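You operate a simulated robot arm through the tools that you are given. There is no shell and no other tool.

Carry out the task below with a simulated robot arm. There is one attempt and no reset: what you move stays moved.

TASK
Close down the sealer: switch off, dial to low, brake knob tight, smear wiped off the long grey plate.
Fine: switch off before wiping; use the purple felt pad and put it back. What is to be rubbed or washed off counts as gone when no trace of it is left.

It is judged by the outcome, as a careful person would: the job done as asked, and still so three seconds after it is handed in. It fails if anything else is knocked over, pushed out of place, dropped, spilled or broken.

THE ROBOT
A 7-joint arm with a two-finger parallel gripper, fixed in place. Base frame: the origin is on the floor under the middle of its stand, x ahead of it, y to its left, z up. Lengths are in mm, angles in rad, forces in N, time in s.
It reaches about 1479 mm from its shoulder. Its first joint turns from -2.897 to 2.897 rad. Payload 4.4 kg.
The TCP is the grasp point between the finger pads, 23 mm short of the fingertips. In the tool frame z runs along the fingers and y along their closing line. Largest opening 94 mm; finger width 38, thickness 10; the body of the gripper, 54 by 96 mm, starts 39 mm behind the TCP.
Orientation is that of the tool frame in the base frame, as a unit quaternion [x, y, z, w]. With the fingers straight down and closing along the base's y, the tool's x points along the base's -x, its y along +y and its z along -z.

THE INTERFACE
- The arm moves only by the tool step_arm. Its argument "series" is a list of rows, each a list of 3 entries, a list of its own where there are three numbers: the shift along the tool's x, y, z in mm, then the turn, a rotation vector about the tool's x, y, z in rad, then the finger opening in mm, from 0 to 94. In form: [[[dx, dy, dz], [rx, ry, rz], grip], ...]. A call has 1 to 20 rows; each row is the pose to reach, as a shift and turn from the pose commanded when the call began, along the tool's axes at that moment. Rows are played at 5 a second. More than 50 mm and 0.15 rad between two rows, or a gripper value outside its range, and nothing of the call is played. A pose out of reach is approached as far as the arm can. The call stops where the force on the tool passes 90 N (or 10 N more than at its start, if that is more) or the arm is blocked; 0.2 s more then pass. Each finger travels about 72 mm/s and halts on what it meets, pressing with about 44 N; the grip force reading is that of the motor and also rises with nothing between the fingers. The clock runs only during rows and for 0.2 s after the last one: add rows that repeat a pose to give the fingers time. The reply holds the time, the measured pose of the TCP, the force on the tool along the base axes, the opening and the grip force, in the units named above and with some noise, with the torque about the TCP (base axes, N m) and any sound that the robot's microphone picked up.
- Cameras (640 x 400 px; columns grow to the right, rows downward): "scene" is fixed at [219.4, -499.5, 1813.7]; the picture's right is [0.33, -0.94, 0.00], its down [-0.55, -0.19, -0.82] and it looks along [0.77, 0.27, -0.58] (base axes); focal length 313 px, centre (320, 200). "wrist" rides on the gripper at [86, 16, -75] in the tool frame; the picture's right is [-0.18, 0.98, 0.00], its down [-0.58, -0.11, -0.81] and it looks along [-0.79, -0.15, 0.59] (tool axes); focal length 243 px, centre (320, 200).
- grab_frame(camera): a new picture of that camera. It takes no simulated time.
- measure_at(camera, pixels): for up to 12 pixels [column, row] of the newest picture of that camera ("zoom" is the newest enlarged one), the place [x, y, z] in the base frame of the surface seen there, good to about 3 mm. It takes no simulated time.
- inspect(camera, box): a new picture of the part [left, top, right, bottom] of that camera's present view, enlarged. It takes no simulated time.
- job_done(): hands the job in; it is judged then, once.

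Leave the gripper open and the arm clear of the work at the hand-in unless told otherwise.

The tools are called after "Call:" as name(argument=value, ...) on one line, values as JSON. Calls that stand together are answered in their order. step_arm: Moves the arm, as the interface text tells. Its arguments: {"type":"object","properties":{"series":{"type":"array","items":{"type":"array"}}},"required":["series"]} The other tools are called the same way: grab_frame (camera) takes a picture; measure_at (camera, pixels) gives the place of the surface under pixels of a picture; inspect (camera, box) takes an enlarged picture of a part of a camera's view; job_done () hands the job in.

At the start:

```text
t: 0.0
eef_pos: [572.6, -149.9, 1588.5]
ee_rot: [0.001, 1.0, 0.0, 0.001]
wrist_force: [-0.5, -0.6, 0.5]
torque: [-0.01, 0.01, 0.02]
grip_width: 93.9
gripper_force: 0.0
```

scene: 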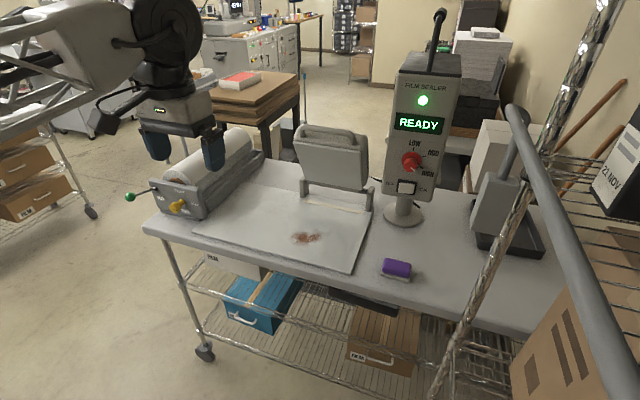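
wrist: 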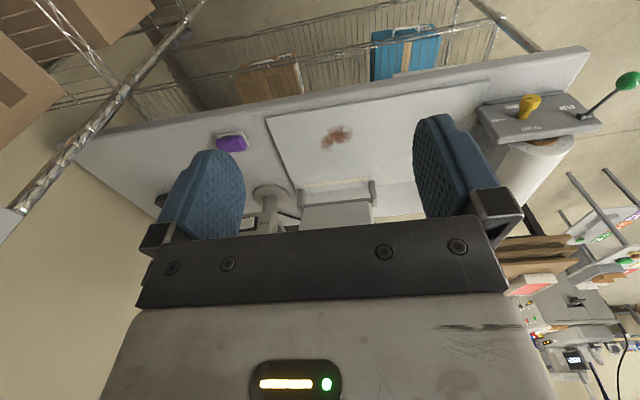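

I see the sealer column with a green lamp and "READY", a red dial (about 411,162), a rocker switch (about 406,187), a film roll unit with a yellow knob (178,206) and green lever (130,197), the grey plate with a brown smear (305,238) and a purple pad (397,268). I will enlarge these areas first.

Call:
inspect(camera="scene", box=[370, 50, 480, 230])

Call:
inspect(camera="scene", box=[110, 120, 270, 230])

Call:
inspect(camera="scene", box=[190, 120, 430, 290])

Call:
inspect(camera="wrist", box=[440, 50, 640, 200])

```text
2.22 times, centred on (425, 140) of scene
```

zoom: 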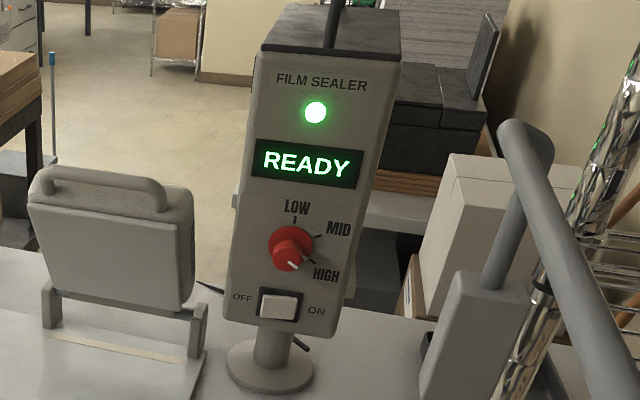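

```text
3.64 times, centred on (190, 175) of scene
```

zoom: 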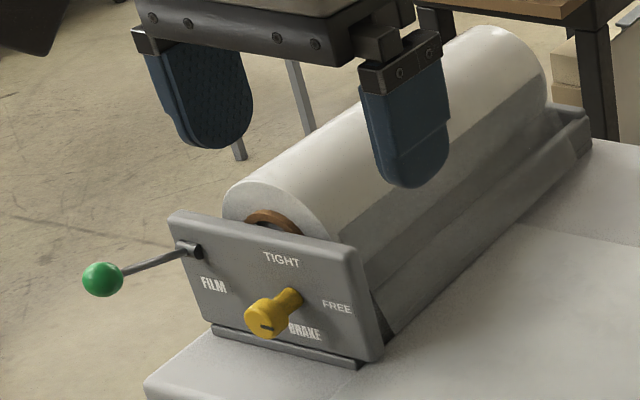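

```text
2.35 times, centred on (310, 205) of scene
```

zoom: 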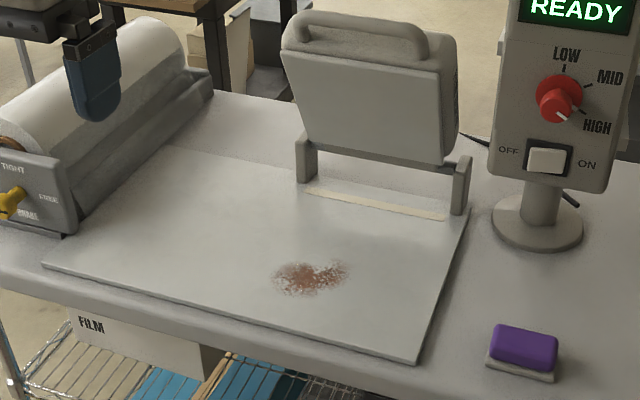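

```text
2.67 times, centred on (540, 125) of wrist
```

zoom: 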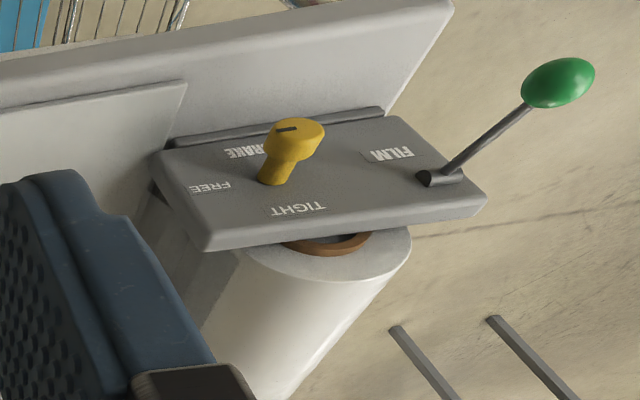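

The switch reads OFF left / ON right, the dial points at HIGH, and the brake knob has TIGHT on top and FREE to the right. I'll take a fresh frame and measure points on the plate, pad, panel, dial, switch and knob.

Call:
grab_frame(camera="scene")

Call:
measure_at(camera="scene", pixels=[[397, 266], [398, 278], [305, 238], [411, 162], [406, 188], [423, 100], [395, 200], [425, 202], [180, 206], [162, 190], [210, 222], [130, 197]])

Call:
measure_at(camera="scene", pixels=[[210, 232], [355, 270], [372, 213], [280, 255], [320, 195], [332, 160], [330, 127], [403, 220], [290, 205], [440, 300], [400, 60], [456, 60]])

```text
taken
```

scene: 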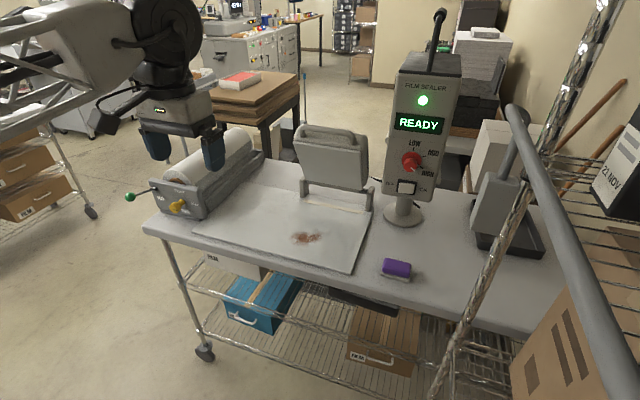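

```text
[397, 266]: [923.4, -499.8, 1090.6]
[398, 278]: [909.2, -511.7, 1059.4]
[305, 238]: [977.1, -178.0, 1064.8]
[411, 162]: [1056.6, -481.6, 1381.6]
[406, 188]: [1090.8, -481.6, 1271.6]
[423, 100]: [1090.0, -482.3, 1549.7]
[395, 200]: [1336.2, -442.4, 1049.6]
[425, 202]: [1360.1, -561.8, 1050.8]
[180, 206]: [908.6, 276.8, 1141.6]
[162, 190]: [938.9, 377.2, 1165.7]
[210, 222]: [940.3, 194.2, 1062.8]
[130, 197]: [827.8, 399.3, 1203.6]
```

```text
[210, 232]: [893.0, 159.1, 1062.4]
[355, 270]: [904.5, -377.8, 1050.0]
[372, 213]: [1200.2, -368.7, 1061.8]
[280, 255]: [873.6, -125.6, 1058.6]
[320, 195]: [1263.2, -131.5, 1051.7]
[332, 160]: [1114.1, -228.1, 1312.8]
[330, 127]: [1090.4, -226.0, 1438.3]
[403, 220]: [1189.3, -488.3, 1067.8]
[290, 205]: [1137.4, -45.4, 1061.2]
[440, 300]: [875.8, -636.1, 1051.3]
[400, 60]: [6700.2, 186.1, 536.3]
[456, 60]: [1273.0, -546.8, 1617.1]
```

The table top is near z=1050, the plate top near 1062, and the sealer panel faces the robot at about x=1090, with the dial tip near (1057,-482,1382). I'll measure the obstacles on the right (post and tube), the lever and the sealing jaw before moving.

Call:
measure_at(camera="scene", pixels=[[600, 40], [560, 160], [500, 255], [460, 345], [522, 120], [500, 200], [575, 240], [437, 30], [300, 140], [365, 150], [306, 190], [369, 205]])

Call:
inspect(camera="scene", box=[380, 130, 450, 210])

Call:
inspect(camera="scene", box=[150, 170, 220, 225])

```text
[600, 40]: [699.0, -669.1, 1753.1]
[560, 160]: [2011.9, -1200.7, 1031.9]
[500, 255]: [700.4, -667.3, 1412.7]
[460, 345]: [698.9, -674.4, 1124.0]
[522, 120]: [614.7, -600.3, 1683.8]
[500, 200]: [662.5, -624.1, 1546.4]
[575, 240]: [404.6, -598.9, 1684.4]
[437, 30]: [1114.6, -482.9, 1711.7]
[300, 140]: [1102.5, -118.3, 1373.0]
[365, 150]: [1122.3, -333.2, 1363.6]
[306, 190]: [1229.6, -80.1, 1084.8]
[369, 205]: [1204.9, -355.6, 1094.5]
```

```text
5.00 times, centred on (415, 170) of scene
```

zoom: 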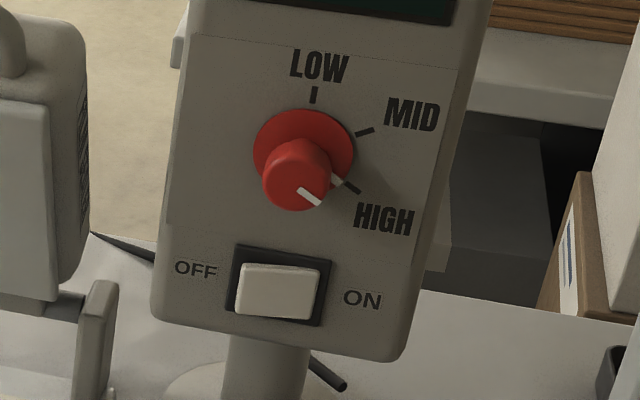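

```text
7.27 times, centred on (185, 198) of scene
```

zoom: 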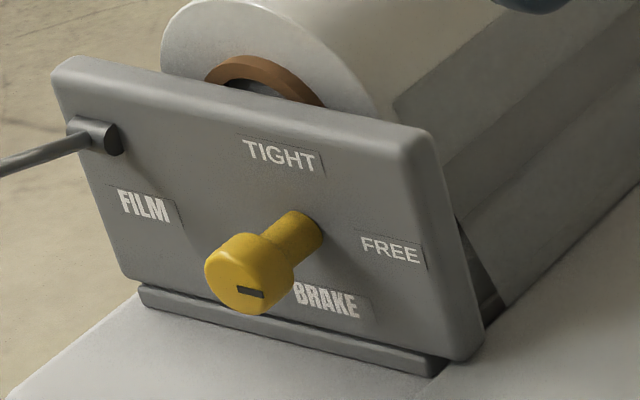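

There is a chrome post near (699,-669) and a grey bar around (615,-600,1684). I'll zoom in there to understand what to keep the arm clear of.

Call:
inspect(camera="scene", box=[430, 80, 640, 330])

Call:
measure_at(camera="scene", pixels=[[490, 215], [505, 165], [512, 140], [540, 170], [600, 320], [530, 230], [480, 240], [530, 380]])

```text
1.60 times, centred on (535, 205) of scene
```

zoom: 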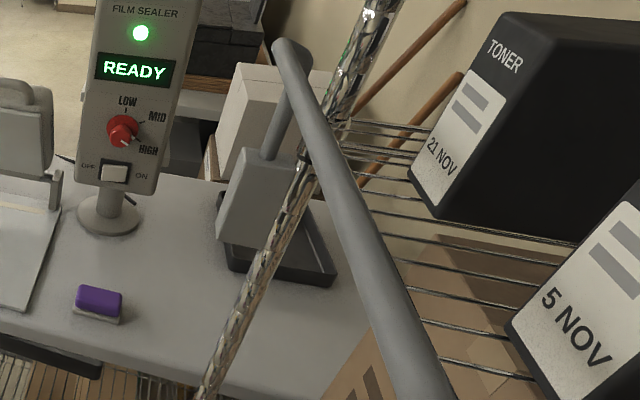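

```text
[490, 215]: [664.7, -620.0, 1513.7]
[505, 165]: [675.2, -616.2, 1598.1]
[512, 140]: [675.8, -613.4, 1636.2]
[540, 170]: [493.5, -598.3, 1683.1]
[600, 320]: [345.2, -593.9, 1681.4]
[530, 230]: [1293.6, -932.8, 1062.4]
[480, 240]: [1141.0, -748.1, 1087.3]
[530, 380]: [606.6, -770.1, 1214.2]
```

A pendant-like item hangs near (670,-620), so I will keep the arm to the left of it (y > -530 there). First I'll swing the tool to point forward (+x) with a move to about (800,-250,1400), well ahead of all objects, in 12 small rows.

Call:
step_arm(series=[[[-19, -8.3, 15.7], [0, -0.131, 0], 94], [[-38, -16.7, 31.4], [0, -0.262, 0], 94], [[-57, -25, 47.1], [0, -0.393, 0], 94], [[-76, -33.3, 62.8], [0, -0.524, 0], 94], [[-95, -41.7, 78.5], [0, -0.655, 0], 94], [[-114, -50, 94.2], [0, -0.785, 0], 94], [[-133, -58.3, 110], [0, -0.916, 0], 94], [[-152, -66.7, 125.7], [0, -1.047, 0], 94], [[-171, -75, 141.4], [0, -1.178, 0], 94], [[-190, -83.3, 157], [0, -1.309, 0], 94], [[-209, -91.7, 172.8], [0, -1.44, 0], 94], [[-227.4, -100, 188.5], [0, -1.571, 0], 94]])

Call:
grab_frame(camera="scene")

Call:
grab_frame(camera="wrist")

```text
t: 2.6
eef_pos: [799.7, -250.5, 1401.7]
ee_rot: [-0.001, 0.706, 0.0, 0.708]
wrist_force: [-0.2, -1.2, 0.5]
torque: [-0.04, 0.04, -0.01]
grip_width: 94.2
gripper_force: 0.1
```

```text
taken
```

scene: 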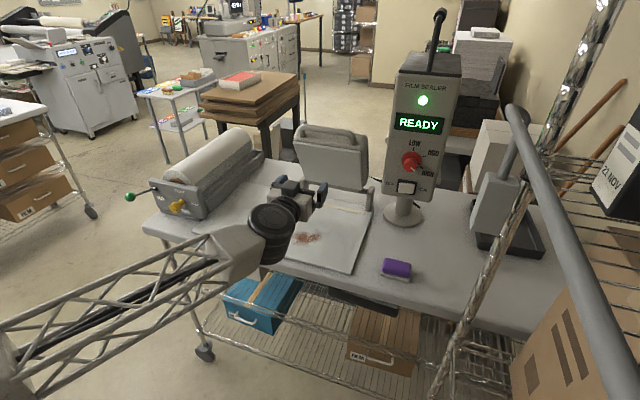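

```text
taken
```

wrist: 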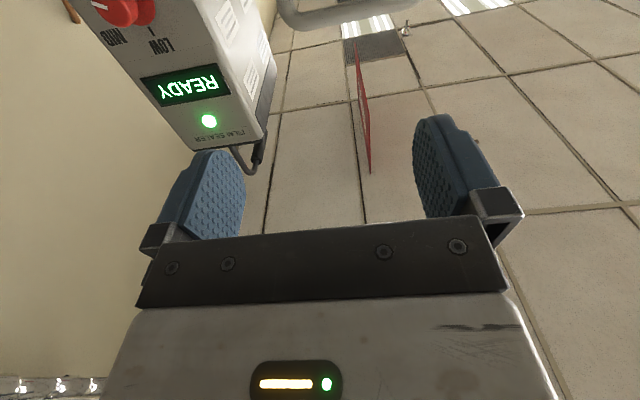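

The tool now points forward at (800,-250,1402). Next I'll enlarge the panel again and measure the switch edges, dial ticks and dial centre in the zoom.

Call:
inspect(camera="scene", box=[380, 130, 450, 210])

Call:
measure_at(camera="zoom", pixels=[[244, 285], [262, 290], [280, 290], [300, 292], [315, 293], [234, 265], [326, 295], [313, 95], [365, 132], [350, 187], [296, 178], [262, 140]])

Call:
measure_at(camera="zoom", pixels=[[280, 265], [280, 312], [268, 180], [325, 180], [296, 150], [296, 205], [300, 115], [348, 150], [258, 150], [310, 196], [200, 200], [400, 200]])

```text
5.00 times, centred on (415, 170) of scene
```

zoom: 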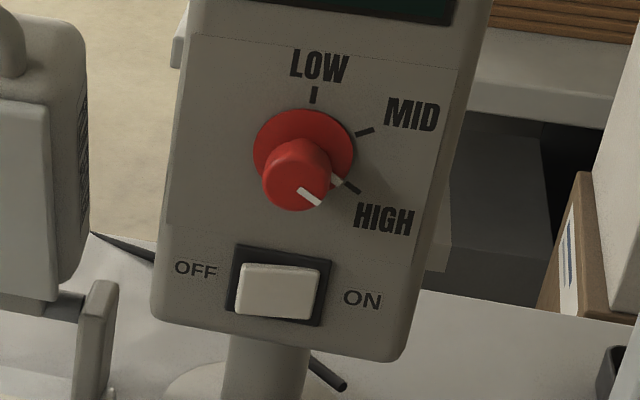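

```text
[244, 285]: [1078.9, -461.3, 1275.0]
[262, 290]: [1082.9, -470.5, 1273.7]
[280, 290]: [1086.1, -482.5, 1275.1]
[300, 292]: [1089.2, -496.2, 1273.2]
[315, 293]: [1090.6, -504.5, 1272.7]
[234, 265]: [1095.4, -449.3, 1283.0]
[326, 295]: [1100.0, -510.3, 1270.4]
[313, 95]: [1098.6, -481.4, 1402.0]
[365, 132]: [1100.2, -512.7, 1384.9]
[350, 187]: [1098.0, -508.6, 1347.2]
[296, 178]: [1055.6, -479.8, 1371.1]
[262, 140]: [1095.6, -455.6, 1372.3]
```

```text
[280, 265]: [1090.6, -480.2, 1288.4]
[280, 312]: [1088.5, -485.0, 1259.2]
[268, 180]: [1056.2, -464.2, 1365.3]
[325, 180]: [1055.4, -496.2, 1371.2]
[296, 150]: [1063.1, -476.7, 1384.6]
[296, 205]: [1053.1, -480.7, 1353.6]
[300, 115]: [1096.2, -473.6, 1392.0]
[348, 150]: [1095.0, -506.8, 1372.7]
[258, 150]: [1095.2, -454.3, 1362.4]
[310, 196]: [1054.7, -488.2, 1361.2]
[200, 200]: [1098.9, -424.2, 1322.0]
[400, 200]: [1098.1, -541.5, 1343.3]
```

The rocker spans y -459…-506, z 1257…1290; its OFF side (y≈-461) stands proud at x≈1079, ON side is at 1091, so it is ON. I'll close the fingers and move to (980,-464,1274) in front of the OFF half.

Call:
step_arm(series=[[[16, -26.7, 22.5], [0, 0, 0], 80], [[32, -53.5, 45], [0, 0, 0], 60], [[48, -80.2, 67.5], [0, 0, 0], 40], [[64, -107, 90], [0, 0, 0], 20], [[80, -133.7, 112.5], [0, 0, 0], 0], [[96, -160.5, 135], [0, 0, 0], 0], [[112, -187.2, 157.5], [0, 0, 0], 0], [[127.5, -213.5, 180], [0, 0, 0], 0], [[127.5, -213.5, 180], [0, 0, 0], 0], [[127.5, -213.5, 180], [0, 0, 0], 0]])

Call:
grab_frame(camera="scene")

Call:
grab_frame(camera="wrist")

```text
t: 4.8
eef_pos: [978.9, -466.4, 1272.1]
ee_rot: [0.0, 0.707, 0.0, 0.707]
wrist_force: [-0.5, -0.2, -0.7]
torque: [0.01, 0.0, -0.01]
grip_width: 0.0
gripper_force: 42.3
```

```text
taken
```

scene: 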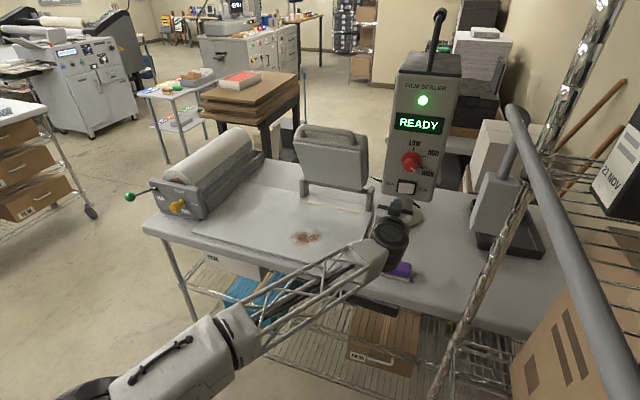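

```text
taken
```

wrist: 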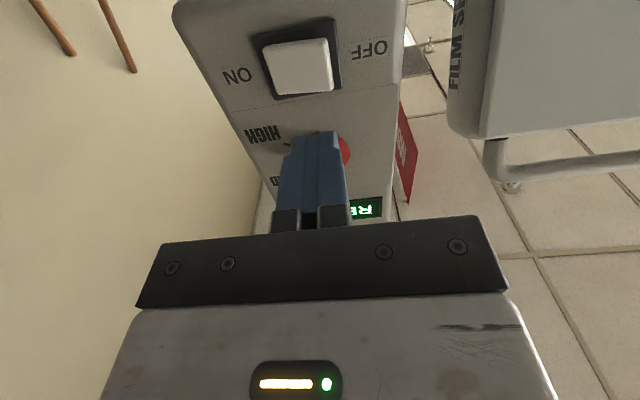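

The closed fingers are in front of the switch. I'll verify the switch place from the wrist picture too: left/right rocker edges around (332,70) and (268,65).

Call:
measure_at(camera="wrist", pixels=[[328, 65], [300, 68], [272, 68], [335, 85], [336, 55], [315, 135], [260, 80], [372, 50]])

```text
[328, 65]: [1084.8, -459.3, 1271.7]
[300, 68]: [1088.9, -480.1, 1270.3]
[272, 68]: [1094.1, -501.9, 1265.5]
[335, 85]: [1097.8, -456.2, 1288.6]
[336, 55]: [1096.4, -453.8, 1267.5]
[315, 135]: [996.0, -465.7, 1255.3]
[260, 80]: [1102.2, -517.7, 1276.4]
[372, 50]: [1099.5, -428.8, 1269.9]
```

Fingers are at y≈-465, z≈1273, matching the OFF half of the rocker (y -459…-480). I'll advance slowly to contact and press about 10 mm past it.

Call:
step_arm(series=[[[0, 2, 30], [0, 0, 0], 0], [[0, 2, 60], [0, 0, 0], 0], [[0, 2, 72], [0, 0, 0], 0], [[0, 2, 76], [0, 0, 0], 0], [[0, 2, 80], [0, 0, 0], 0], [[0, 2, 83], [0, 0, 0], 0], [[0, 2, 86], [0, 0, 0], 0], [[0, 2, 86], [0, 0, 0], 0]])

Call:
inspect(camera="scene", box=[370, 80, 470, 240])

Call:
grab_frame(camera="wrist")

```text
t: 6.6
eef_pos: [1064.3, -462.3, 1271.1]
ee_rot: [0.0, 0.707, 0.0, 0.707]
wrist_force: [0.5, 0.2, 0.4]
torque: [0.02, 0.03, -0.01]
grip_width: 0.0
gripper_force: 42.3
```

```text
2.50 times, centred on (420, 160) of scene
```

zoom: 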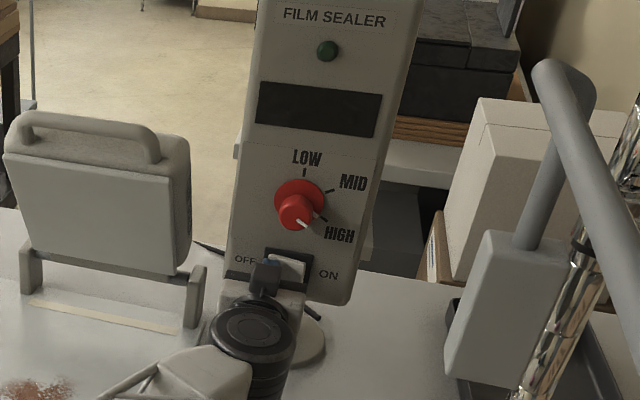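

```text
taken
```

wrist: 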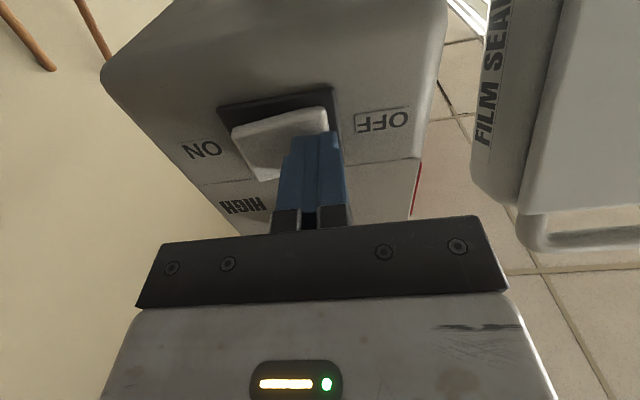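

The lamp and display went dark: the sealer is switched off. I'll back off along -x, then rise in front of the dial (z≈1369, y≈-481) and open the fingers.

Call:
step_arm(series=[[[0, 0, -40], [0, 0, 0], 0], [[0, 0, -80], [0, 0, 0], 0], [[0, 0, -120], [0, 0, 0], 0], [[-32, -6, -126], [0, 0, 0], 30], [[-64, -13, -126], [0, 0, 0], 60], [[-96, -19, -126], [0, 0, 0], 94], [[-96, -19, -126], [0, 0, 0], 94], [[-96, -19, -126], [0, 0, 0], 94]])

Call:
grab_frame(camera="wrist")

Call:
inspect(camera="scene", box=[370, 80, 470, 240])

```text
t: 8.4
eef_pos: [938.9, -482.7, 1368.7]
ee_rot: [-0.002, 0.707, 0.002, 0.707]
wrist_force: [-0.1, -0.3, 0.3]
torque: [-0.01, 0.01, 0.0]
grip_width: 94.0
gripper_force: 0.0
```

```text
taken
```

wrist: 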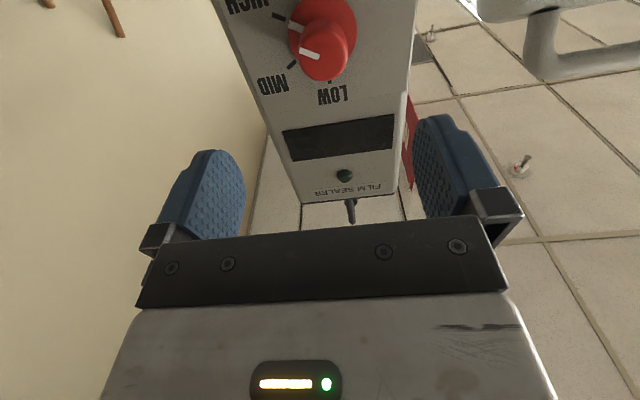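

```text
2.50 times, centred on (420, 160) of scene
```

zoom: 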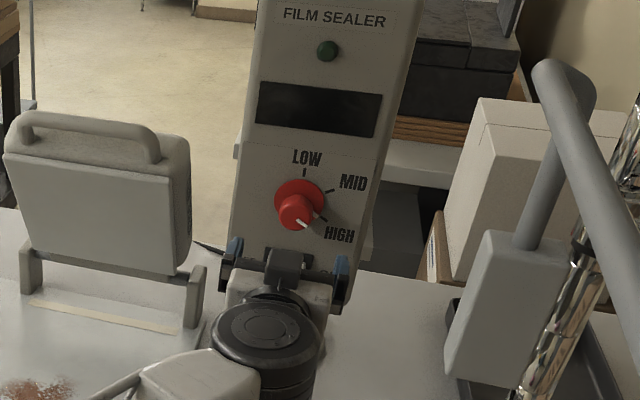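

The dial is visible in the wrist picture around (322,45), pointer still toward HIGH. I'll measure the knob outline there and in the scene zoom to get its centre.

Call:
measure_at(camera="wrist", pixels=[[323, 55], [303, 52], [345, 48], [323, 75], [325, 35], [352, 18], [292, 30], [330, 83], [292, 66], [278, 15]])

Call:
measure_at(camera="zoom", pixels=[[296, 211], [281, 211], [311, 213], [296, 197], [296, 228], [288, 200], [305, 223], [276, 200], [323, 205], [300, 181]])

```text
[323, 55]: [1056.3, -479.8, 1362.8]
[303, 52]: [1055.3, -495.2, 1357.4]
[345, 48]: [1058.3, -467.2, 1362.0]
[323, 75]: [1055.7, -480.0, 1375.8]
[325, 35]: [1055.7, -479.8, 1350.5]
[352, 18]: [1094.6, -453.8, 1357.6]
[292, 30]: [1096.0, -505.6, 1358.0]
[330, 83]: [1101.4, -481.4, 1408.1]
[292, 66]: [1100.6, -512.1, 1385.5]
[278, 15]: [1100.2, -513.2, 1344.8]
```

```text
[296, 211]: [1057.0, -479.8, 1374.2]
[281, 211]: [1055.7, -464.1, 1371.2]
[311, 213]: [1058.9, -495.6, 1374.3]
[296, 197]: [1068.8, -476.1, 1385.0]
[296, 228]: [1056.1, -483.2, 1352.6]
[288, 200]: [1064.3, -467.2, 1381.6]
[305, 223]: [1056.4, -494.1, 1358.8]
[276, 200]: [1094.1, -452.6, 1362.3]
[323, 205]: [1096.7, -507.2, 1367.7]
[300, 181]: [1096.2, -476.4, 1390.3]
```

The dial axis is near y=-480, z=1365 with the knob face at x≈1056 and a ~33 mm diameter. LOW is 120° counter-clockwise from HIGH. I'll pre-roll the gripper +60° in front of the dial and then advance so the fingers straddle the knob (TCP x≈1061).

Call:
step_arm(series=[[[3.5, 0, 0], [0, 0, 0.131], 94], [[3.5, 0, 0], [0, 0, 0.262], 94], [[3.5, 0, 0], [0, 0, 0.393], 94], [[3.5, 0, 0], [0, 0, 0.524], 94], [[3.5, 0, 0], [0, 0, 0.655], 94], [[3.5, 0, 0], [0, 0, 0.785], 94], [[3.5, 0, 0], [0, 0, 0.916], 94], [[3.5, 0, 0], [0, 0, 1.047], 94], [[3.5, 0, 30], [0, 0, 1.047], 94], [[3.5, 0, 60], [0, 0, 1.047], 94], [[3.5, 0, 60], [0, 0, 1.047], 94]])

Call:
grab_frame(camera="wrist")

Call:
grab_frame(camera="scene")

```text
t: 10.8
eef_pos: [1000.3, -479.7, 1364.9]
ee_rot: [0.354, 0.612, 0.354, 0.612]
wrist_force: [0.0, -0.1, 0.2]
torque: [0.01, 0.03, 0.02]
grip_width: 94.2
gripper_force: 0.1
```

```text
taken
```

wrist: 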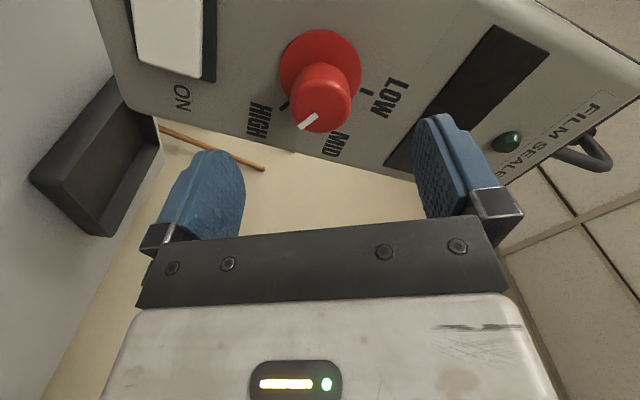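

```text
taken
```

scene: 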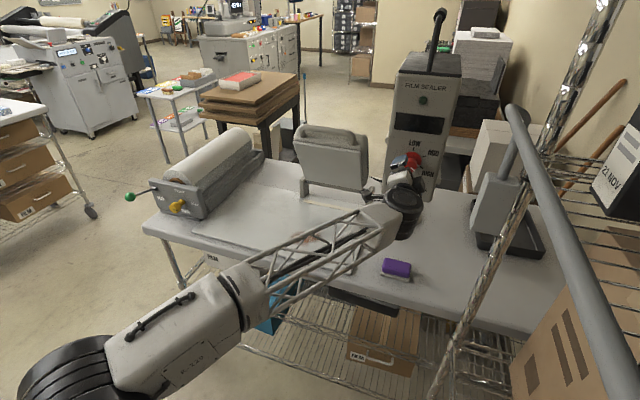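

The knob sits centred between the fingers. I'll advance 61 mm and close on the knob.

Call:
step_arm(series=[[[0, 0, 20], [0, 0, 0], 94], [[0, 0, 40], [0, 0, 0], 94], [[0, 0, 60], [0, 0, 0], 80], [[0, 0, 60], [0, 0, 0], 60], [[0, 0, 60], [0, 0, 0], 40], [[0, 0, 60], [0, 0, 0], 20], [[0, 0, 60], [0, 0, 0], 20], [[0, 0, 60], [0, 0, 0], 20]])

Call:
grab_frame(camera="wrist")

```text
t: 12.6
eef_pos: [1058.3, -480.9, 1364.7]
ee_rot: [0.353, 0.612, 0.355, 0.612]
wrist_force: [20.5, 2.8, 14.9]
torque: [-0.03, -0.2, 0.12]
grip_width: 37.4
gripper_force: 44.6
```

```text
taken
```

wrist: 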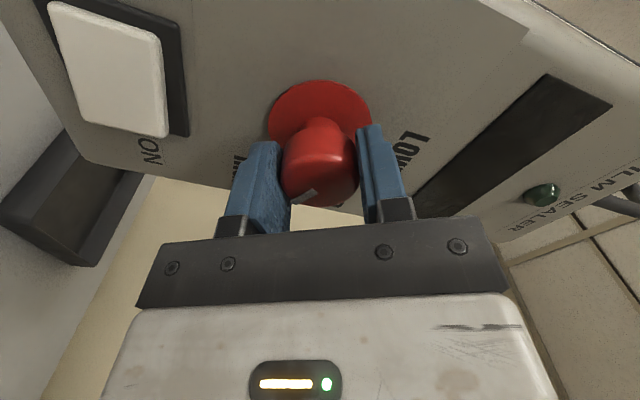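

The fingers hold the knob at 37.4 mm with modest forces. I'll turn counter-clockwise (negative about tool z) by 60° first, with a 1 mm upward centring shift, then look.

Call:
step_arm(series=[[[0, 1, 0], [0, 0, -0.05], 20], [[0, 1, 0], [0, 0, -0.15], 20], [[0, 1, 0], [0, 0, -0.25], 20], [[0, 1, 0], [0, 0, -0.35], 20], [[0, 1, 0], [0, 0, -0.45], 20], [[0, 1, 0], [0, 0, -0.55], 20], [[0, 1, 0], [0, 0, -0.65], 20], [[0, 1, 0], [0, 0, -0.75], 20], [[0, 1, 0], [0, 0, -0.85], 20], [[0, 1, 0], [0, 0, -0.95], 20], [[0, 1, 0], [0, 0, -1.047], 20]])

Call:
grab_frame(camera="wrist")

Call:
inspect(camera="scene", box=[370, 110, 460, 220])

```text
t: 15.0
eef_pos: [1060.0, -480.9, 1365.8]
ee_rot: [0.0, 0.707, -0.001, 0.707]
wrist_force: [-18.3, 28.4, -3.7]
torque: [0.03, -0.76, 0.54]
grip_width: 37.5
gripper_force: 44.8
```

```text
taken
```

wrist: 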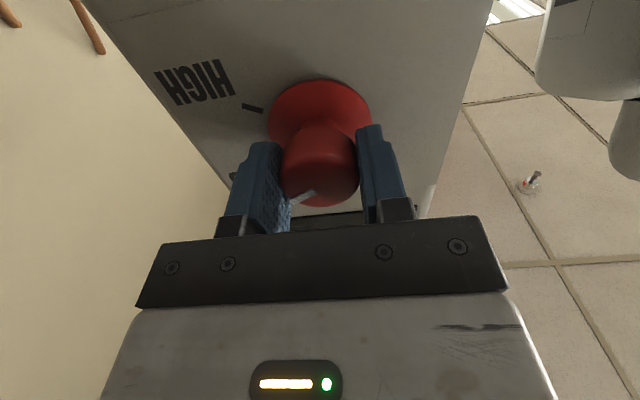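

```text
3.64 times, centred on (415, 165) of scene
```

zoom: 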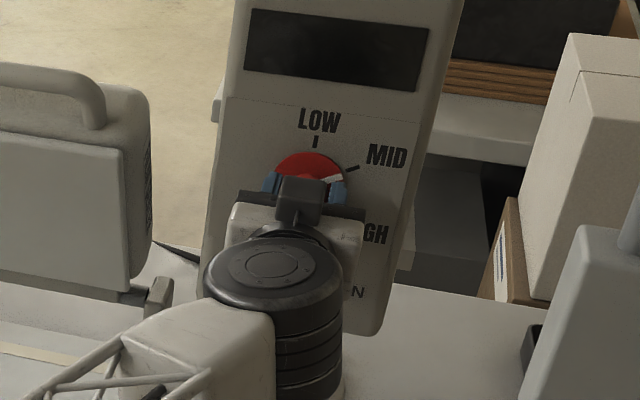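

The dial followed: the white pointer is now at MID. I'll continue 60° more counter-clockwise toward LOW, with a 1 mm shift to relieve the +y side force.

Call:
step_arm(series=[[[0, 1, 0], [0, 0, -0.05], 20], [[0, 1, 0], [0, 0, -0.15], 20], [[0, 1, 0], [0, 0, -0.25], 20], [[0, 1, 0], [0, 0, -0.35], 20], [[0, 1, 0], [0, 0, -0.45], 20], [[0, 1, 0], [0, 0, -0.55], 20], [[0, 1, 0], [0, 0, -0.65], 20], [[0, 1, 0], [0, 0, -0.75], 20], [[0, 1, 0], [0, 0, -0.85], 20], [[0, 1, 0], [0, 0, -0.95], 20], [[0, 1, 0], [0, 0, -1.047], 20]])

Call:
grab_frame(camera="wrist")

Call:
inspect(camera="scene", box=[370, 110, 460, 220])

```text
t: 17.4
eef_pos: [1060.7, -478.3, 1366.1]
ee_rot: [-0.355, 0.611, -0.354, 0.612]
wrist_force: [-33.5, 36.8, -14.4]
torque: [0.01, 0.54, 0.51]
grip_width: 37.2
gripper_force: 44.8
```

```text
taken
```

wrist: 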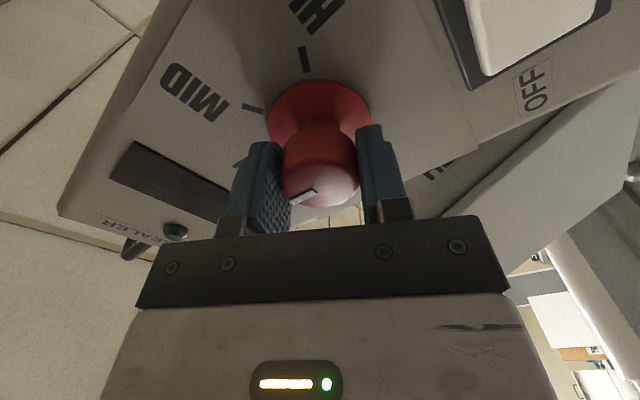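

```text
3.64 times, centred on (415, 165) of scene
```

zoom: 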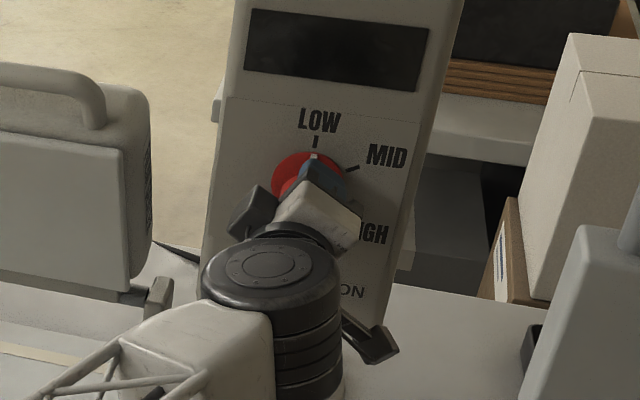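

The pointer mark on the disc now lines up with the LOW tick. I'll open the fingers and back straight away from the dial.

Call:
step_arm(series=[[[0, 0, 0], [0, 0, 0], 50], [[0, 0, 0], [0, 0, 0], 80], [[0, 0, 0], [0, 0, 0], 94], [[0, 0, 0], [0, 0, 0], 94], [[0, 0, -30], [0, 0, 0], 94], [[0, 0, -70], [0, 0, 0], 94], [[0, 0, -110], [0, 0, 0], 94], [[0, 0, -130], [0, 0, 0], 94]])

Call:
grab_frame(camera="wrist")

Call:
inspect(camera="scene", box=[370, 110, 460, 220])

```text
t: 19.2
eef_pos: [931.2, -479.9, 1366.3]
ee_rot: [-0.354, 0.612, -0.354, 0.612]
wrist_force: [-0.1, -0.4, -0.2]
torque: [0.02, -0.04, 0.03]
grip_width: 94.3
gripper_force: 0.0
```

```text
taken
```

wrist: 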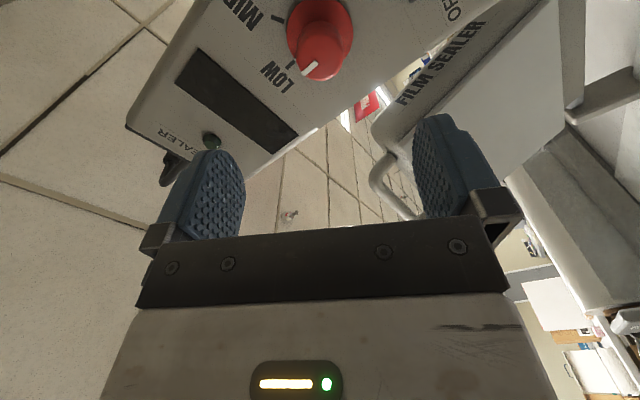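

```text
3.64 times, centred on (415, 165) of scene
```

zoom: 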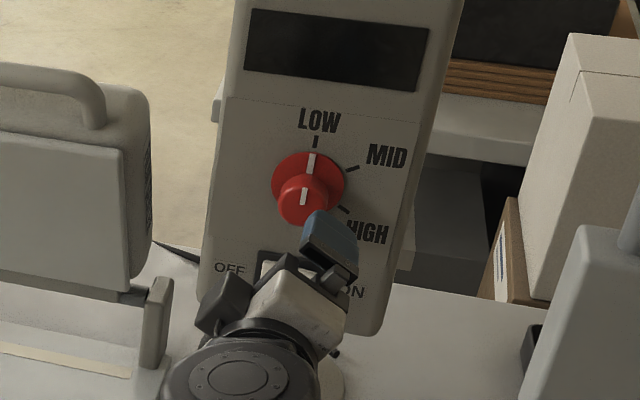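

The dial points to LOW. Now the brake: I'll zoom on the film unit's end panel and measure the yellow knob and panel geometry.

Call:
inspect(camera="scene", box=[120, 165, 230, 235])

Call:
measure_at(camera="zoom", pixels=[[335, 238], [315, 240], [352, 240], [333, 222], [335, 258], [375, 205], [260, 130], [440, 180], [230, 210], [440, 280], [345, 150], [370, 255]])

```text
5.71 times, centred on (175, 200) of scene
```

zoom: 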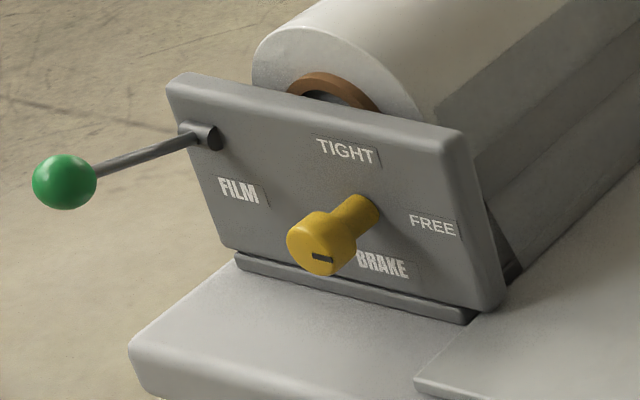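

```text
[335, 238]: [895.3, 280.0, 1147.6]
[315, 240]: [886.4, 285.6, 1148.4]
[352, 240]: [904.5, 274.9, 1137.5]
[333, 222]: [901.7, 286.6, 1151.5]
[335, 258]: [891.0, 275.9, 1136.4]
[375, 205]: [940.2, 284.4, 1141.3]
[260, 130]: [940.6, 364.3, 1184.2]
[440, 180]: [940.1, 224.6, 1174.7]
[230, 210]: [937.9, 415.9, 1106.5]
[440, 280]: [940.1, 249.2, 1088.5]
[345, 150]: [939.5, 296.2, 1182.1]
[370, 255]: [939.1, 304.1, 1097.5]
```

The film panel is at x≈940 facing me; the knob sticks out to x≈886 near y≈282, z≈1142, with the lever ball at (828,399,1203) to keep clear of. I'll carry the arm back and across to about (740,282,1260), clear of everything, keeping the present roll.

Call:
step_arm(series=[[[-33.7, 26.3, -20], [0, 0, 0], 94], [[-67.4, 52.5, -40], [0, 0, 0], 94], [[-101.2, 78.8, -60], [0, 0, 0], 94], [[-134.9, 105.1, -80], [0, 0, 0], 94], [[-168.6, 131.3, -95], [0, 0, 0], 94], [[-202.3, 157.6, -110], [0, 0, 0], 94], [[-236, 183.9, -120], [0, 0, 0], 94], [[-269.7, 210.1, -130], [0, 0, 0], 94], [[-303.5, 236.4, -140], [0, 0, 0], 94], [[-337.2, 262.7, -150], [0, 0, 0], 94], [[-370.9, 288.9, -160], [0, 0, 0], 94], [[-404.6, 315.2, -170], [0, 0, 0], 94], [[-438.3, 341.5, -180], [0, 0, 0], 94], [[-472, 367.7, -185], [0, 0, 0], 94], [[-505.8, 394, -190], [0, 0, 0], 94], [[-539.5, 420.3, -190], [0, 0, 0], 94], [[-573.2, 446.5, -190], [0, 0, 0], 94], [[-606.9, 472.8, -190], [0, 0, 0], 94]])

Call:
grab_frame(camera="scene")

Call:
grab_frame(camera="wrist")

```text
t: 23.0
eef_pos: [740.5, 282.2, 1260.8]
ee_rot: [-0.353, 0.612, -0.355, 0.612]
wrist_force: [0.0, -0.3, -0.3]
torque: [0.02, 0.01, 0.02]
grip_width: 93.6
gripper_force: 0.0
out of reach, approached as far as the arm can: row 8, 9, 10, 11, 12
```

```text
taken
```

scene: 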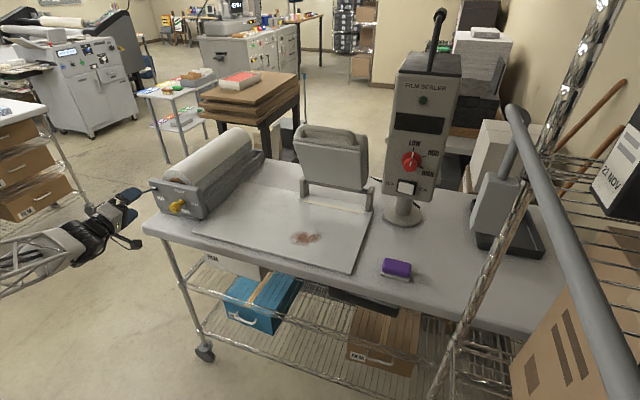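

```text
taken
```

wrist: 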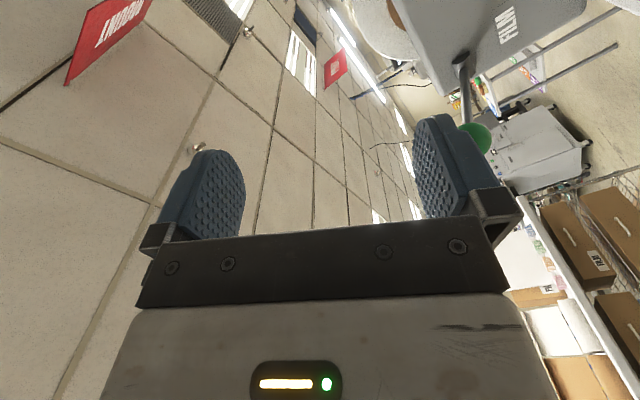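

The arm is at (740,282,1261), clear in front of the unit. I'll roll 90° more (to about -150°) here, both to test that range and to bring the wrist camera above looking down at the knob.

Call:
step_arm(series=[[[0, 0, -10], [0, 0, -0.131], 94], [[0, 0, -20], [0, 0, -0.262], 94], [[0, 0, -30], [0, 0, -0.393], 94], [[0, 0, -40], [0, 0, -0.524], 94], [[0, 0, -40], [0, 0, -0.655], 94], [[0, 0, -40], [0, 0, -0.785], 94], [[0, 0, -40], [0, 0, -0.916], 94], [[0, 0, -40], [0, 0, -1.047], 94], [[0, 0, -40], [0, 0, -1.178], 94], [[0, 0, -40], [0, 0, -1.309], 94], [[0, 0, -40], [0, 0, -1.44], 94], [[0, 0, -40], [0, 0, -1.571], 94]])

Call:
grab_frame(camera="wrist")

Call:
grab_frame(camera="scene")

```text
t: 25.6
eef_pos: [697.9, 280.9, 1228.7]
ee_rot: [0.67, -0.227, 0.67, -0.227]
wrist_force: [0.4, 0.3, -0.6]
torque: [0.01, -0.03, -0.01]
grip_width: 94.2
gripper_force: 0.0
out of reach, approached as far as the arm can: row 11, 12
```

```text
taken
```

wrist: 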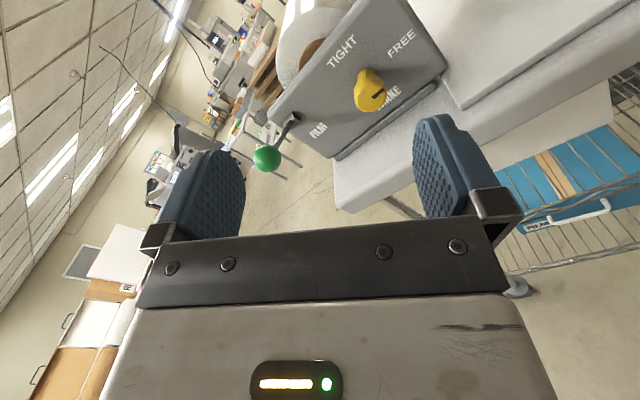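

```text
taken
```

scene: 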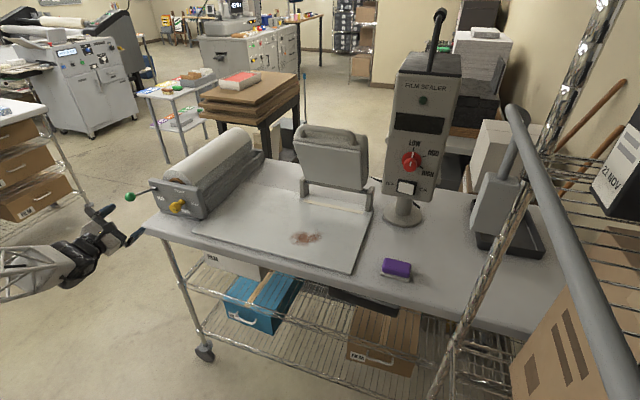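

Roll range ends near -140° (the last rows were out of reach). The knob is now visible at (370,90) in the wrist picture; I'll enlarge it.

Call:
inspect(camera="wrist", box=[270, 0, 470, 160])

Call:
measure_at(camera="wrist", pixels=[[370, 95], [360, 95], [382, 95], [370, 108], [378, 75], [342, 50], [402, 42], [320, 130], [388, 92], [368, 70], [395, 75], [376, 97]])

```text
2.50 times, centred on (370, 80) of wrist
```

zoom: 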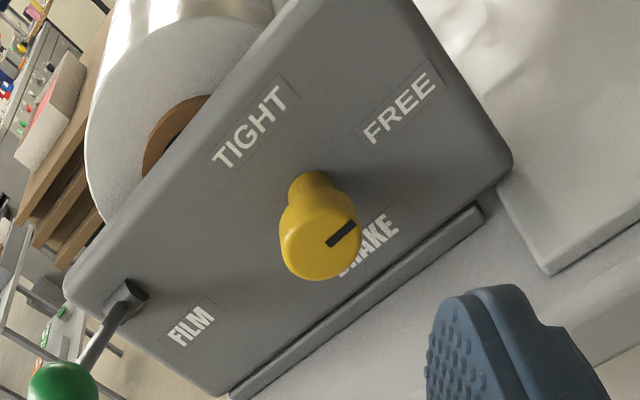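

```text
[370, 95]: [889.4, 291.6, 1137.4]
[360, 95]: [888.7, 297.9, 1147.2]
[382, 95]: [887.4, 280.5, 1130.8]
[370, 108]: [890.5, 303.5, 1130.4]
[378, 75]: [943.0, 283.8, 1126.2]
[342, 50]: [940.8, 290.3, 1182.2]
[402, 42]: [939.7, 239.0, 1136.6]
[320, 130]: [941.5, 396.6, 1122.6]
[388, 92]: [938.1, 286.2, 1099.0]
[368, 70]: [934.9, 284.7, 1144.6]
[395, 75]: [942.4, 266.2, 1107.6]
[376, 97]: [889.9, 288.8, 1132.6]
```

The mark on the knob points right, at FREE; TIGHT is straight up, so it needs a 90° counter-clockwise turn. Knob axis is about y=290, z=1137, face at x≈888. I'll roll back +1.3 rad here (to about -70°) and check the true pose before approaching.

Call:
step_arm(series=[[[0, 0, 0], [0, 0, 0.13], 80], [[0, 0, 0], [0, 0, 0.26], 80], [[0, 0, 0], [0, 0, 0.39], 80], [[0, 0, 0], [0, 0, 0.52], 80], [[0, 0, 0], [0, 0, 0.65], 80], [[0, 0, 0], [0, 0, 0.78], 80], [[0, 0, 0], [0, 0, 0.91], 80], [[0, 0, 0], [0, 0, 1.04], 80], [[0, 0, 0], [0, 0, 1.17], 80], [[0, 0, 0], [0, 0, 1.3], 80], [[0, 0, 0], [0, 0, 1.3], 80]])

Call:
grab_frame(camera="wrist")

```text
t: 28.0
eef_pos: [698.6, 281.0, 1228.9]
ee_rot: [-0.395, 0.586, -0.395, 0.587]
wrist_force: [-0.5, 0.8, -0.5]
torque: [0.01, 0.02, -0.01]
grip_width: 80.1
gripper_force: 0.1
```

```text
taken
```

wrist: 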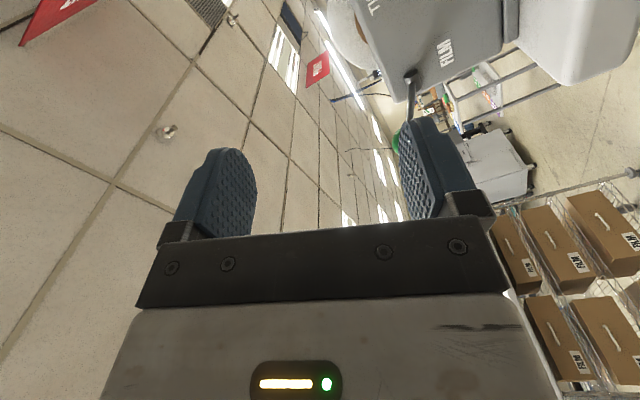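

The pose is now (699,281,1229) with roll -68°, exactly as approached. I'll lower to z=1137, y=290 here, then advance to x≈830, staying short of the knob.

Call:
step_arm(series=[[[8.7, 29.6, 0], [0, 0, 0], 80], [[17.4, 59.1, 0], [0, 0, 0], 80], [[26.2, 88.7, 0], [0, 0, 0], 80], [[26.2, 88.7, 40], [0, 0, 0], 80], [[26.2, 88.7, 80], [0, 0, 0], 80], [[26.2, 88.7, 115], [0, 0, 0], 80], [[26.2, 88.7, 115], [0, 0, 0], 80]])

Call:
grab_frame(camera="wrist")

Call:
inspect(camera="scene", box=[50, 140, 250, 280])

```text
t: 29.6
eef_pos: [811.9, 287.5, 1136.7]
ee_rot: [-0.396, 0.587, -0.395, 0.586]
wrist_force: [-0.2, 0.9, -0.3]
torque: [0.01, 0.04, -0.03]
grip_width: 80.0
gripper_force: 0.1
```

```text
taken
```

wrist: 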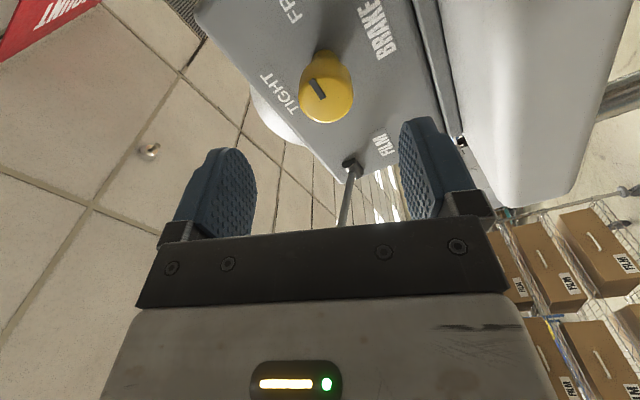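

```text
2.86 times, centred on (150, 210) of scene
```

zoom: 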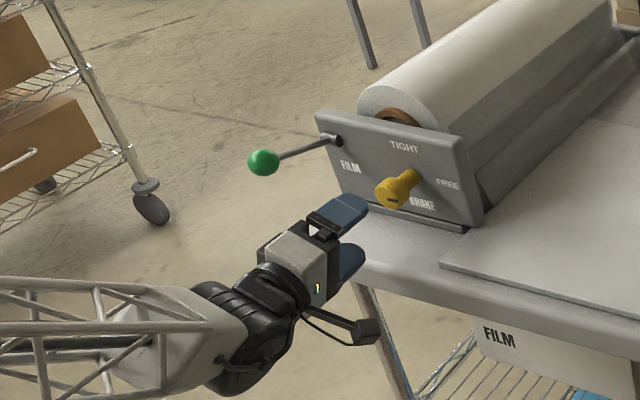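

The fingers are lined up in front of the knob at (325,90) in the wrist picture. I'll measure its outline once more before engaging.

Call:
measure_at(camera="wrist", pixels=[[326, 95], [304, 97], [349, 97], [326, 117], [322, 82], [316, 75], [328, 55], [318, 62], [338, 62], [345, 80]])

Call:
inspect(camera="wrist", box=[240, 0, 420, 150])

```text
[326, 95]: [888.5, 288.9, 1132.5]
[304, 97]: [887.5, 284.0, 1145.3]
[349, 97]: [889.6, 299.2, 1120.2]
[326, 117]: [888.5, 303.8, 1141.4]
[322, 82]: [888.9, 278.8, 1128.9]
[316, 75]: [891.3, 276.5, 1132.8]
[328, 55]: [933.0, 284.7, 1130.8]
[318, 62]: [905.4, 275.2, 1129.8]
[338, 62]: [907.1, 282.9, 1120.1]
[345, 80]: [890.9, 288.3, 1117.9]
```

```text
2.67 times, centred on (330, 75) of wrist
```

zoom: 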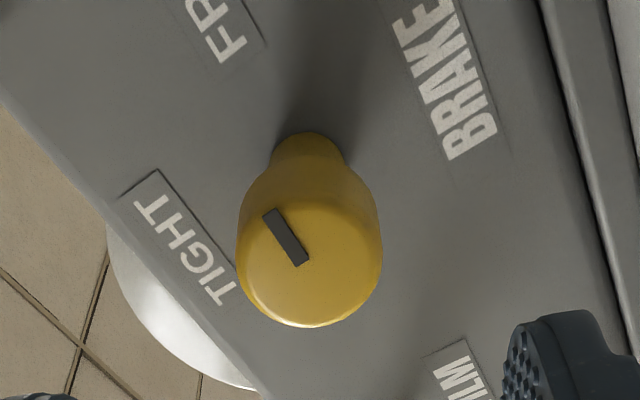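

The knob head is ~30 mm across, centred near y=290, z=1134, face at x≈888. I'll shift down 2 mm, advance 79 mm and close on the head.

Call:
step_arm(series=[[[0.8, 2, 20], [0, 0, 0], 80], [[0.8, 2, 40], [0, 0, 0], 80], [[0.8, 2, 60], [0, 0, 0], 80], [[0.8, 2, 79], [0, 0, 0], 70], [[0.8, 2, 79], [0, 0, 0], 50], [[0.8, 2, 79], [0, 0, 0], 35], [[0.8, 2, 79], [0, 0, 0], 15], [[0.8, 2, 79], [0, 0, 0], 15], [[0.8, 2, 79], [0, 0, 0], 15]])

Call:
grab_frame(camera="wrist")

Call:
inspect(camera="scene", box=[80, 140, 250, 260])

```text
t: 31.6
eef_pos: [892.3, 290.5, 1133.6]
ee_rot: [-0.396, 0.586, -0.395, 0.586]
wrist_force: [12.1, 4.6, -3.8]
torque: [-0.05, 0.15, 0.01]
grip_width: 37.4
gripper_force: 45.0
```

```text
taken
```

wrist: 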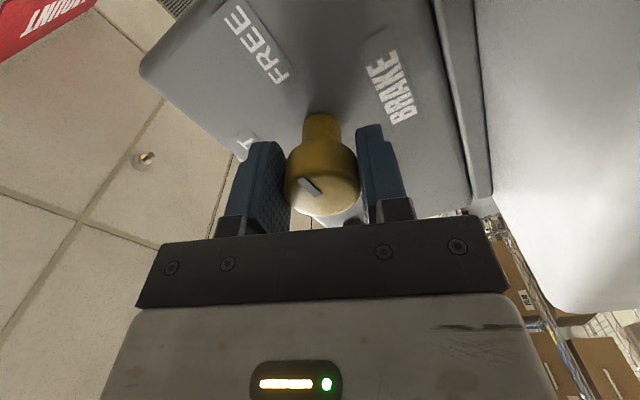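

```text
3.33 times, centred on (165, 200) of scene
```

zoom: 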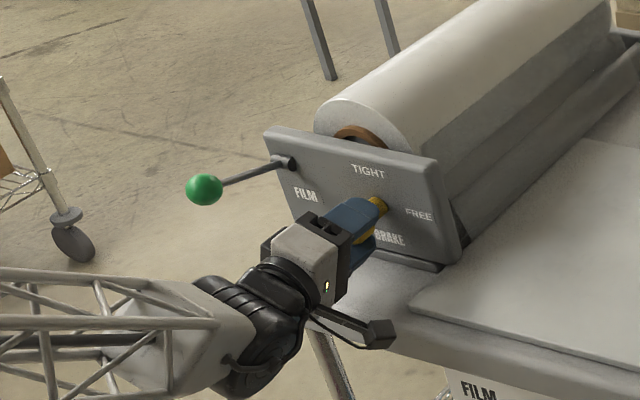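

The knob is held (37.4 mm, small forces). I'll turn it counter-clockwise 60° in small steps and check.

Call:
step_arm(series=[[[0, 0, 0], [0, 0, -0.08], 15], [[0, 0, 0], [0, 0, -0.18], 15], [[0, 0, 0], [0, 0, -0.28], 15], [[0, 0, 0], [0, 0, -0.38], 15], [[0, 0, 0], [0, 0, -0.48], 15], [[0, 0, 0], [0, 0, -0.58], 15], [[0, 0, 0], [0, 0, -0.68], 15], [[0, 0, 0], [0, 0, -0.78], 15], [[0, 0, 0], [0, 0, -0.88], 15], [[0, 0, 0], [0, 0, -0.98], 15], [[0, 0, 0], [0, 0, -1.05], 15]])

Call:
grab_frame(camera="wrist")

```text
t: 34.0
eef_pos: [891.9, 291.2, 1138.2]
ee_rot: [0.635, -0.308, 0.637, -0.31]
wrist_force: [0.7, 23.1, 50.7]
torque: [0.21, -0.39, 0.86]
grip_width: 37.1
gripper_force: 45.0
```

```text
taken
```

wrist: 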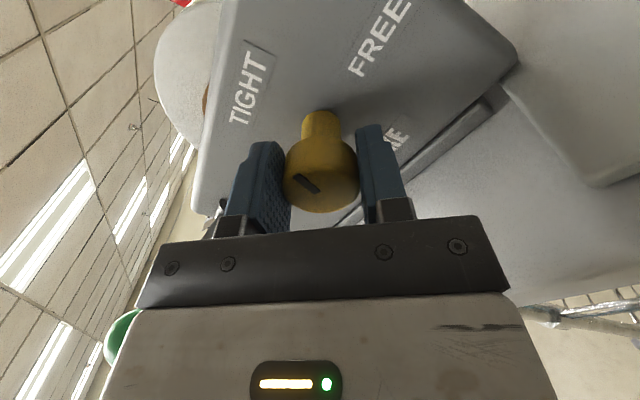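

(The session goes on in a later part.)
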